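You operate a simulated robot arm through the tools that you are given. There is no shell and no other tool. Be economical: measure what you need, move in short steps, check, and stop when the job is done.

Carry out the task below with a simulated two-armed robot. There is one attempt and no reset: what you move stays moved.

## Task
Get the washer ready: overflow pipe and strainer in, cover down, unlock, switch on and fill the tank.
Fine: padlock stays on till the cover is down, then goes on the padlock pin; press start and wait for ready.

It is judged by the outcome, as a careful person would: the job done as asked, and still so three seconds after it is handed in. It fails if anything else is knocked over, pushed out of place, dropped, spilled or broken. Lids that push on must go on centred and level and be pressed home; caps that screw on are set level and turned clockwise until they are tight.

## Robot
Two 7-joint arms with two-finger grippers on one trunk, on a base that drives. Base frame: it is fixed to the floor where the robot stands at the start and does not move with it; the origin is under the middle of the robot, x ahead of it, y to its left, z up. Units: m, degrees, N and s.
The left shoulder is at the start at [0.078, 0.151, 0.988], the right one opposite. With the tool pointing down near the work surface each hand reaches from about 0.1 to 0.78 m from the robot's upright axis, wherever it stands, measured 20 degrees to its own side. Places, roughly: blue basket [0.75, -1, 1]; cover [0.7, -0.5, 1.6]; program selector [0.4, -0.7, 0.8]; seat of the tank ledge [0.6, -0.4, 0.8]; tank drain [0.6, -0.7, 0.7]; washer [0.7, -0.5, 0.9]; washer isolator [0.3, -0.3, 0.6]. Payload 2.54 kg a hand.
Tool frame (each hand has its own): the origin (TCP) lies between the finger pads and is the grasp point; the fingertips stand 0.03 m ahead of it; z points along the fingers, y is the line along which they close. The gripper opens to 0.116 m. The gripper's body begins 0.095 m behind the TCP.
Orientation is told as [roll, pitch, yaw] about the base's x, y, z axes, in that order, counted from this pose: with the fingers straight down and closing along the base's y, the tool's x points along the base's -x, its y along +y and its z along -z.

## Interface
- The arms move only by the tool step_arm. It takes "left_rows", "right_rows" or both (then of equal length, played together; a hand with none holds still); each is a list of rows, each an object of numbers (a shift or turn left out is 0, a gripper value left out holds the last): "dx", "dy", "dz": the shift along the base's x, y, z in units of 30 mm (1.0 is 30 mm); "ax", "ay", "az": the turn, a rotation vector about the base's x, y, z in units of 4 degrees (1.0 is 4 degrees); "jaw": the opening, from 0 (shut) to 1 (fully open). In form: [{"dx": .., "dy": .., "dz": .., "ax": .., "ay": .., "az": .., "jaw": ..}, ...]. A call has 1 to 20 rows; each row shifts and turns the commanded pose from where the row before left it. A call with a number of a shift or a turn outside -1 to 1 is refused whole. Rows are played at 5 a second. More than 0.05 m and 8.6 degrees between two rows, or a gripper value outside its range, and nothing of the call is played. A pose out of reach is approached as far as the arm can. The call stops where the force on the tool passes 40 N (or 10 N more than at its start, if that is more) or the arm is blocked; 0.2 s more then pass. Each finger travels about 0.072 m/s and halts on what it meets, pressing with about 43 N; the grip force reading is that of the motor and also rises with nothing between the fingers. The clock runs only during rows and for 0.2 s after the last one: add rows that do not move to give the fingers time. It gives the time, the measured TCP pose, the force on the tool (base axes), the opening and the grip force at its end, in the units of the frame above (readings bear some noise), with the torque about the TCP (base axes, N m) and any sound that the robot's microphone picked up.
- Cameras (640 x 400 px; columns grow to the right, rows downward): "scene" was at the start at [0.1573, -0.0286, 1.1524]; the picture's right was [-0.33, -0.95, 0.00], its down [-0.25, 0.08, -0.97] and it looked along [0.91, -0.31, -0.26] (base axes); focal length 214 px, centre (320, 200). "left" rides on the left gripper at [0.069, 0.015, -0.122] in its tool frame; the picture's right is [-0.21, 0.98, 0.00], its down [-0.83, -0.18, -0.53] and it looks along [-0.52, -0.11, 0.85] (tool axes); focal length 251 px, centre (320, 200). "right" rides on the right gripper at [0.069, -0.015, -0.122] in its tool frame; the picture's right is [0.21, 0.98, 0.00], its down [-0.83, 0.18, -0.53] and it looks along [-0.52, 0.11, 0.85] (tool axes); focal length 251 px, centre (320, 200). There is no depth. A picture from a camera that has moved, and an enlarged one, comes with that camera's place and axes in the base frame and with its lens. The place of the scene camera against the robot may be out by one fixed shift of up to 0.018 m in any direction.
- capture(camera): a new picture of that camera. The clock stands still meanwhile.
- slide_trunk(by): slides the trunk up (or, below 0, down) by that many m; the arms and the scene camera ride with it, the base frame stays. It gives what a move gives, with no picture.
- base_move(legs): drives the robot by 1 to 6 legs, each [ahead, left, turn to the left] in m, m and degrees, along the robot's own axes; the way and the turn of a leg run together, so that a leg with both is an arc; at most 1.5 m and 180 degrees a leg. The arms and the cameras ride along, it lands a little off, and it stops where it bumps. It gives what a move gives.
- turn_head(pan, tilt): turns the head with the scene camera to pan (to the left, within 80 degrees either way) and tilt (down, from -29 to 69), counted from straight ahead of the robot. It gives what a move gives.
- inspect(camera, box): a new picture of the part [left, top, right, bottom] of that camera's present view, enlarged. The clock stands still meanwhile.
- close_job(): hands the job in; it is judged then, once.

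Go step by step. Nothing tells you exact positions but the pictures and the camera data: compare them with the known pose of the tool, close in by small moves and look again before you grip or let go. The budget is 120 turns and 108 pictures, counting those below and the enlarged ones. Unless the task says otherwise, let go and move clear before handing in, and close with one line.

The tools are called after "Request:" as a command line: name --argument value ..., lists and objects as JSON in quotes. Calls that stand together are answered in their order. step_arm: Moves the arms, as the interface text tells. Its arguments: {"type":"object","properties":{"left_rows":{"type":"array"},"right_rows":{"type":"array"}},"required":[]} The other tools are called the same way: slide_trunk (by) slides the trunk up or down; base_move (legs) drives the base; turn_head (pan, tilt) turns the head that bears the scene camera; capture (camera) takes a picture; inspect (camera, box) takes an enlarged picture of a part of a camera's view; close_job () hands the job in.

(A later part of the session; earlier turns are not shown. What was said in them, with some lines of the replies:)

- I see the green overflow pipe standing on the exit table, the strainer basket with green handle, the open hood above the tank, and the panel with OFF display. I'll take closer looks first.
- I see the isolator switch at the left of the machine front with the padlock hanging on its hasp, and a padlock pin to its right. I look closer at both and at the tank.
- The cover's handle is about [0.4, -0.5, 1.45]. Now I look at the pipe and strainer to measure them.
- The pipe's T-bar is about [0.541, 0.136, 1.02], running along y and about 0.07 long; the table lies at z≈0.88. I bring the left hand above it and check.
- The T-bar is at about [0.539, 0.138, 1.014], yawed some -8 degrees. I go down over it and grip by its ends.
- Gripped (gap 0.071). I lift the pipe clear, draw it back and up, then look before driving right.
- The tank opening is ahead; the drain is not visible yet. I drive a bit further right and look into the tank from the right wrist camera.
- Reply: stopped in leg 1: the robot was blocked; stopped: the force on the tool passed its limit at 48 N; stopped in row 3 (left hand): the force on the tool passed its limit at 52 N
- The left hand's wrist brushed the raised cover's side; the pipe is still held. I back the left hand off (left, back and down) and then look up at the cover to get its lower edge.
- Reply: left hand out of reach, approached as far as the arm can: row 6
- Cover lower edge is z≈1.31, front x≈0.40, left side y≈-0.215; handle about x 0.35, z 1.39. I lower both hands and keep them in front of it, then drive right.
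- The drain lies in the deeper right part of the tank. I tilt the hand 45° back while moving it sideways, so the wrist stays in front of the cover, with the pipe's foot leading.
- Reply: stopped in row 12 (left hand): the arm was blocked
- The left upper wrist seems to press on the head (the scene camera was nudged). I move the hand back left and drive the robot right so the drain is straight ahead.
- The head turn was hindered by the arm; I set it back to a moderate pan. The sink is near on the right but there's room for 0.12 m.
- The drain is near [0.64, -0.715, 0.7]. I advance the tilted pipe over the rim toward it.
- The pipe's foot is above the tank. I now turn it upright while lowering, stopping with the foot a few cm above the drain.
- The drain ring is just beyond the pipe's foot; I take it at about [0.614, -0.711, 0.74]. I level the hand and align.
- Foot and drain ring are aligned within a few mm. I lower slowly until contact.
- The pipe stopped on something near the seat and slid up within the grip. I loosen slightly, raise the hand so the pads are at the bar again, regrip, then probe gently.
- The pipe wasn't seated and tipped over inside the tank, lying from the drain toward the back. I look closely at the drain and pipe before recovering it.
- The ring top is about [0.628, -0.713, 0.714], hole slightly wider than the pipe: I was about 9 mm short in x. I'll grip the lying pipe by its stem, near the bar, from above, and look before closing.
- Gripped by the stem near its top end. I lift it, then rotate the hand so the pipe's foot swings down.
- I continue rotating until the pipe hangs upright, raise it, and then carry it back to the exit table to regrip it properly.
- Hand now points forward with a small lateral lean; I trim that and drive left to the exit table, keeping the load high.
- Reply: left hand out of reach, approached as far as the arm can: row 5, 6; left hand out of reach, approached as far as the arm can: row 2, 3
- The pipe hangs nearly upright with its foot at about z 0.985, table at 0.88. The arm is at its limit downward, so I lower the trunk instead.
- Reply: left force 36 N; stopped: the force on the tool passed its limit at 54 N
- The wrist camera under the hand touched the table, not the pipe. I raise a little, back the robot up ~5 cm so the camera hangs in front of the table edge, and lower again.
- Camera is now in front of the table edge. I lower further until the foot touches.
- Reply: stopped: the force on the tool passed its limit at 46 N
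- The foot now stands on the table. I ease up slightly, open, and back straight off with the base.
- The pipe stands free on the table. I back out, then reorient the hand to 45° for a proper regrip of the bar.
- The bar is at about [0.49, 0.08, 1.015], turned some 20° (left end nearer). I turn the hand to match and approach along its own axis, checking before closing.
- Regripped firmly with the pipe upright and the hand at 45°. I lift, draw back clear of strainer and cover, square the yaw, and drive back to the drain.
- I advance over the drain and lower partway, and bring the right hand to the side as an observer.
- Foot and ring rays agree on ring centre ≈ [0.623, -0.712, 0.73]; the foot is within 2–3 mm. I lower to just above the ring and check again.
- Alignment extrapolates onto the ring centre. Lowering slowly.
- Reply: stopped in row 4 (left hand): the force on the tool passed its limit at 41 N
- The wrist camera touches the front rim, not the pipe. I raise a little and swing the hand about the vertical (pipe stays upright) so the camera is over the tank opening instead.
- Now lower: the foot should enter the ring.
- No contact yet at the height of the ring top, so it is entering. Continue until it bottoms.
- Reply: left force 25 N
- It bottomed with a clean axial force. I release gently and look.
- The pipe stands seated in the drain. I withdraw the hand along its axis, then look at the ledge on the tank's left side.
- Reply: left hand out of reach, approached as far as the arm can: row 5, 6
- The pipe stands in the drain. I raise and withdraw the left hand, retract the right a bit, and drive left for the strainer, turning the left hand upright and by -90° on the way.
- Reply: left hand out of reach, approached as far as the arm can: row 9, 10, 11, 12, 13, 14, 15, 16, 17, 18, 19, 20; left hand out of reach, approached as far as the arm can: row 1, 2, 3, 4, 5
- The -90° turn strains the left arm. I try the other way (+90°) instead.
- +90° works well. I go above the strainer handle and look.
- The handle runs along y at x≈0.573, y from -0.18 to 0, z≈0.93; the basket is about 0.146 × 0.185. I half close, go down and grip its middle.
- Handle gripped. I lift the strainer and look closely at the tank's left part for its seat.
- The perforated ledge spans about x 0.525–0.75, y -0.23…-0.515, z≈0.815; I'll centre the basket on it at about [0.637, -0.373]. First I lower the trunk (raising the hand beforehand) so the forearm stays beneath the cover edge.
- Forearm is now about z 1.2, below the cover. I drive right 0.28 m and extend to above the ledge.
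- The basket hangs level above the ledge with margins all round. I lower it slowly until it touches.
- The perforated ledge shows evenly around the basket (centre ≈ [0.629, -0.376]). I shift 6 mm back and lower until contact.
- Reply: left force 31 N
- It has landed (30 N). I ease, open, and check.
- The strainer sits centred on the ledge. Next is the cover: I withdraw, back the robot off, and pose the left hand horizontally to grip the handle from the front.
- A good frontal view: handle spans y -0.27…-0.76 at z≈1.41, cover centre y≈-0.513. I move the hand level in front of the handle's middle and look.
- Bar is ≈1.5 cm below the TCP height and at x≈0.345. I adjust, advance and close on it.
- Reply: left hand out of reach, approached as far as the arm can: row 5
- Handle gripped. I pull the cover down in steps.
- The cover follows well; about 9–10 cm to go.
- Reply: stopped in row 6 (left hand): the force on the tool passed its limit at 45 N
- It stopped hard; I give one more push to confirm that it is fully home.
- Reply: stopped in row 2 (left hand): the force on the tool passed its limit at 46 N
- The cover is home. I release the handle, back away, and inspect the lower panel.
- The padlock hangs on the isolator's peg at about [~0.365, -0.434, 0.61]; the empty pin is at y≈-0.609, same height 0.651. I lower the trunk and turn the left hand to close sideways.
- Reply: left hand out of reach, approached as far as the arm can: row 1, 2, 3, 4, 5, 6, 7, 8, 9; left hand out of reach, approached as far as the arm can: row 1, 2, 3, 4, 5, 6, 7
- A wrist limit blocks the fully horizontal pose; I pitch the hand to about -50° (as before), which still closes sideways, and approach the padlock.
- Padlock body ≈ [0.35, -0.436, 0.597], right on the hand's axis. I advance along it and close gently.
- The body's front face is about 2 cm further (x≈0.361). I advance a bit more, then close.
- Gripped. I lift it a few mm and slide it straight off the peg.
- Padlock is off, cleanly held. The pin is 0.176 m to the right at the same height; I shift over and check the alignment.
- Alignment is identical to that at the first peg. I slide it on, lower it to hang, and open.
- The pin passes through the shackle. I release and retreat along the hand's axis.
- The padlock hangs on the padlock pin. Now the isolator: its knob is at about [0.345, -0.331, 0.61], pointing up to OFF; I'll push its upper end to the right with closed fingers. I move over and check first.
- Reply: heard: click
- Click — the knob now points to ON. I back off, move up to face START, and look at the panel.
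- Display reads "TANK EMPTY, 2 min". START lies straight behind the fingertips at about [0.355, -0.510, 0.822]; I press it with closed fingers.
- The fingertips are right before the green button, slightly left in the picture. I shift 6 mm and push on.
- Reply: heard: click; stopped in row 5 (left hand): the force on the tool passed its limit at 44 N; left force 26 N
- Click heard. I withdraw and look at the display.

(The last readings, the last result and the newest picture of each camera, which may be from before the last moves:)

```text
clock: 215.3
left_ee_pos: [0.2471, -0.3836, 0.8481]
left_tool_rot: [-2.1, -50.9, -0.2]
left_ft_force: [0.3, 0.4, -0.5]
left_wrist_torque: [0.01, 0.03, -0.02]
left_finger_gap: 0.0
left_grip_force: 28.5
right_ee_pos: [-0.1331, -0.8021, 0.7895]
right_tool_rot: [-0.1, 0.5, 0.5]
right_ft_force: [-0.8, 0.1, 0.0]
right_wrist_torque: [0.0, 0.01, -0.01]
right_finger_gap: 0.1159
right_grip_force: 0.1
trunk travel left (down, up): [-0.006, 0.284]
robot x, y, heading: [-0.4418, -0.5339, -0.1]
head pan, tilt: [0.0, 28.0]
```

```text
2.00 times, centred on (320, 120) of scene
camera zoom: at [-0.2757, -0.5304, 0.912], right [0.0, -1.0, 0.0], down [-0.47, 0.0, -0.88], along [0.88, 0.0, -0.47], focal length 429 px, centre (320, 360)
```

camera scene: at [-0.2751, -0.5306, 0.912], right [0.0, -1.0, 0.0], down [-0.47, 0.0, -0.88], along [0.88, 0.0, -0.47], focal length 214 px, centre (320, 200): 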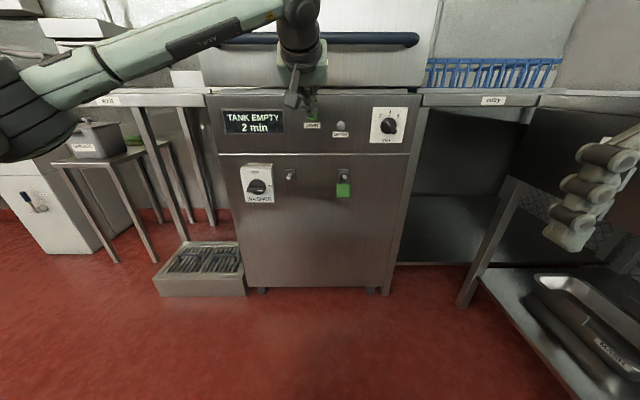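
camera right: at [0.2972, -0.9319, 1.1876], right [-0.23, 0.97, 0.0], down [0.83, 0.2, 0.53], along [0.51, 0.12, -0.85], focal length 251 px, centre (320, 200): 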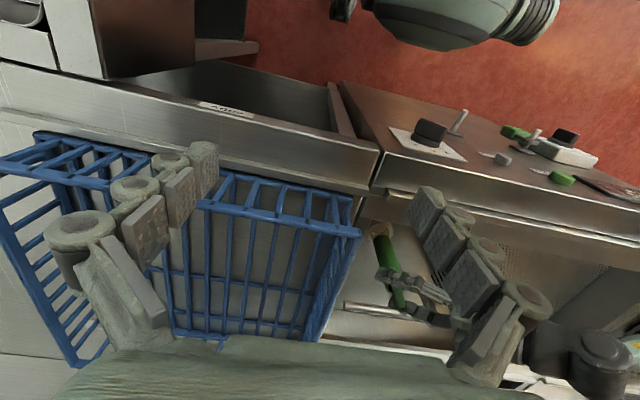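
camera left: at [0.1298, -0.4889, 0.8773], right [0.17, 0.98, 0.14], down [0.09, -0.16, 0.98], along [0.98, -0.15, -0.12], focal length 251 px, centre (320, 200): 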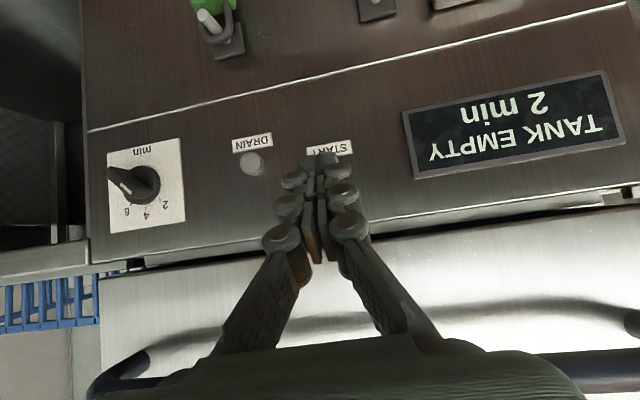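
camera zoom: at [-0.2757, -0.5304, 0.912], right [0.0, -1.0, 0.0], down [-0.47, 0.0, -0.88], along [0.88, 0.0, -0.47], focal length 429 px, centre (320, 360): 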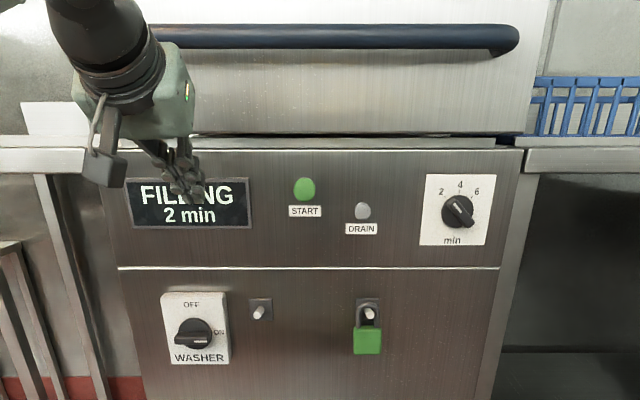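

The display shows FILLING. I move the hand clear and wait.

Request:
step_arm --left_rows '[{"dx": -1}, {"dx": -1}, {"dy": 1}, {"dy": 1}, {}, {}, {}, {}, {}, {}, {}, {}, {}, {}, {}, {}, {}, {}, {}, {}]'

Request:
step_arm --left_rows '[{}, {}, {}, {}, {}, {}, {}, {}, {}, {}, {}, {}, {}, {}, {}, {}, {}, {}, {}, {}]'

Request:
step_arm --left_rows '[{}, {}, {}, {}, {}, {}, {}, {}, {}, {}, {}, {}, {}, {}, {}, {}, {}, {}, {}, {}]'

Request:
step_arm --left_rows '[{}, {}, {}, {}, {}, {}, {}, {}, {}, {}, {}, {}, {}, {}, {}, {}, {}, {}, {}, {}]'

Request:
step_arm --left_rows '[{}, {}, {}, {}, {}, {}, {}, {}, {}, {}, {}, {}, {}, {}, {}, {}, {}, {}, {}, {}]'

Request:
inspect --camera "scene" --box '[190, 20, 450, 220]'

```text
clock: 219.5
left_ee_pos: [0.1876, -0.3246, 0.8496]
left_tool_rot: [-2.1, -51.0, -0.4]
left_ft_force: [0.4, 0.9, 0.0]
left_wrist_torque: [0.0, 0.02, 0.01]
left_finger_gap: 0.0001
left_grip_force: 29.0
right_ee_pos: [-0.1326, -0.8008, 0.7889]
right_tool_rot: [-0.1, 0.5, 0.4]
right_ft_force: [-0.9, 0.1, 0.7]
right_wrist_torque: [0.03, 0.01, 0.02]
right_finger_gap: 0.1162
right_grip_force: 0.1
trunk travel left (down, up): [-0.006, 0.284]
robot x, y, heading: [-0.4323, -0.5315, -0.0]
head pan, tilt: [0.0, 28.0]
```

```text
clock: 223.7
left_ee_pos: [0.1865, -0.3256, 0.8504]
left_tool_rot: [-2.2, -50.9, -0.3]
left_ft_force: [-0.7, 1.0, -0.8]
left_wrist_torque: [-0.03, 0.0, -0.03]
left_finger_gap: 0.0001
left_grip_force: 28.6
right_ee_pos: [-0.1328, -0.8011, 0.7892]
right_tool_rot: [-0.1, 0.5, 0.4]
right_ft_force: [0.1, -0.1, 0.0]
right_wrist_torque: [0.03, 0.0, -0.01]
right_finger_gap: 0.1161
right_grip_force: 0.1
trunk travel left (down, up): [-0.006, 0.284]
robot x, y, heading: [-0.4383, -0.529, -0.1]
head pan, tilt: [0.0, 28.0]
```

```text
clock: 227.9
left_ee_pos: [0.1876, -0.3263, 0.8497]
left_tool_rot: [-2.2, -50.8, -0.3]
left_ft_force: [-0.4, -0.7, -0.5]
left_wrist_torque: [0.0, 0.03, 0.02]
left_finger_gap: 0.0
left_grip_force: 28.7
right_ee_pos: [-0.1312, -0.8026, 0.7892]
right_tool_rot: [-0.1, 0.5, 0.4]
right_ft_force: [0.1, 0.1, -0.2]
right_wrist_torque: [0.03, -0.01, -0.01]
right_finger_gap: 0.116
right_grip_force: 0.0
trunk travel left (down, up): [-0.006, 0.284]
robot x, y, heading: [-0.4347, -0.53, -0.3]
head pan, tilt: [0.0, 28.0]
```

```text
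clock: 232.1
left_ee_pos: [0.1866, -0.3258, 0.8507]
left_tool_rot: [-2.1, -50.9, -0.2]
left_ft_force: [-0.6, -0.5, 0.0]
left_wrist_torque: [0.02, -0.01, 0.0]
left_finger_gap: 0.0001
left_grip_force: 28.9
right_ee_pos: [-0.1316, -0.8009, 0.7893]
right_tool_rot: [-0.1, 0.6, 0.4]
right_ft_force: [-0.1, -0.7, -0.6]
right_wrist_torque: [0.01, 0.0, 0.04]
right_finger_gap: 0.1158
right_grip_force: 0.1
trunk travel left (down, up): [-0.006, 0.284]
robot x, y, heading: [-0.4399, -0.532, -0.2]
head pan, tilt: [0.0, 28.0]
```

```text
clock: 236.3
left_ee_pos: [0.188, -0.326, 0.8497]
left_tool_rot: [-2.1, -50.9, -0.3]
left_ft_force: [0.2, 0.6, 0.8]
left_wrist_torque: [-0.03, 0.01, 0.0]
left_finger_gap: 0.0
left_grip_force: 28.6
right_ee_pos: [-0.1322, -0.8018, 0.7894]
right_tool_rot: [-0.1, 0.6, 0.3]
right_ft_force: [0.1, -0.1, 0.1]
right_wrist_torque: [0.0, 0.05, 0.01]
right_finger_gap: 0.1159
right_grip_force: 0.0
trunk travel left (down, up): [-0.006, 0.284]
robot x, y, heading: [-0.4382, -0.5323, -0.0]
head pan, tilt: [0.0, 28.0]
```

```text
2.00 times, centred on (320, 120) of scene
camera zoom: at [-0.2757, -0.5304, 0.912], right [0.0, -1.0, 0.0], down [-0.47, 0.0, -0.88], along [0.88, 0.0, -0.47], focal length 429 px, centre (320, 360)
```

zoom: 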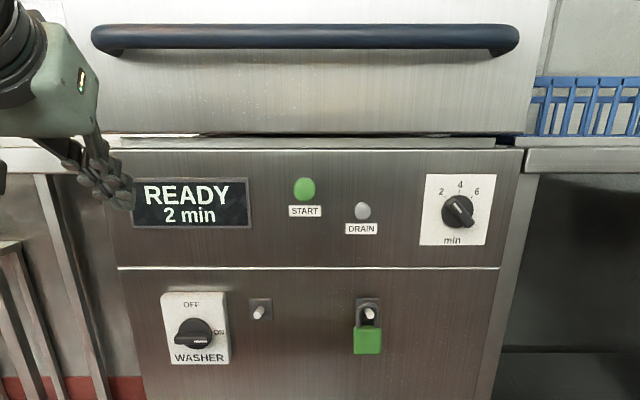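

The display reads READY, the cover is down, the isolator is ON, the padlock hangs on the padlock pin, and both hands are clear. I hand in.

Request:
close_job

```text
The job is handed in.
```

The washer is ready and handed in: the overflow pipe and strainer are in, the cover is down, and the padlock is on its pin. The isolator is on and the tank is filled, with the display reading READY. On the way, the raised cover was bumped once, and the pipe tipped over inside the tank at the first try and was re-seated.
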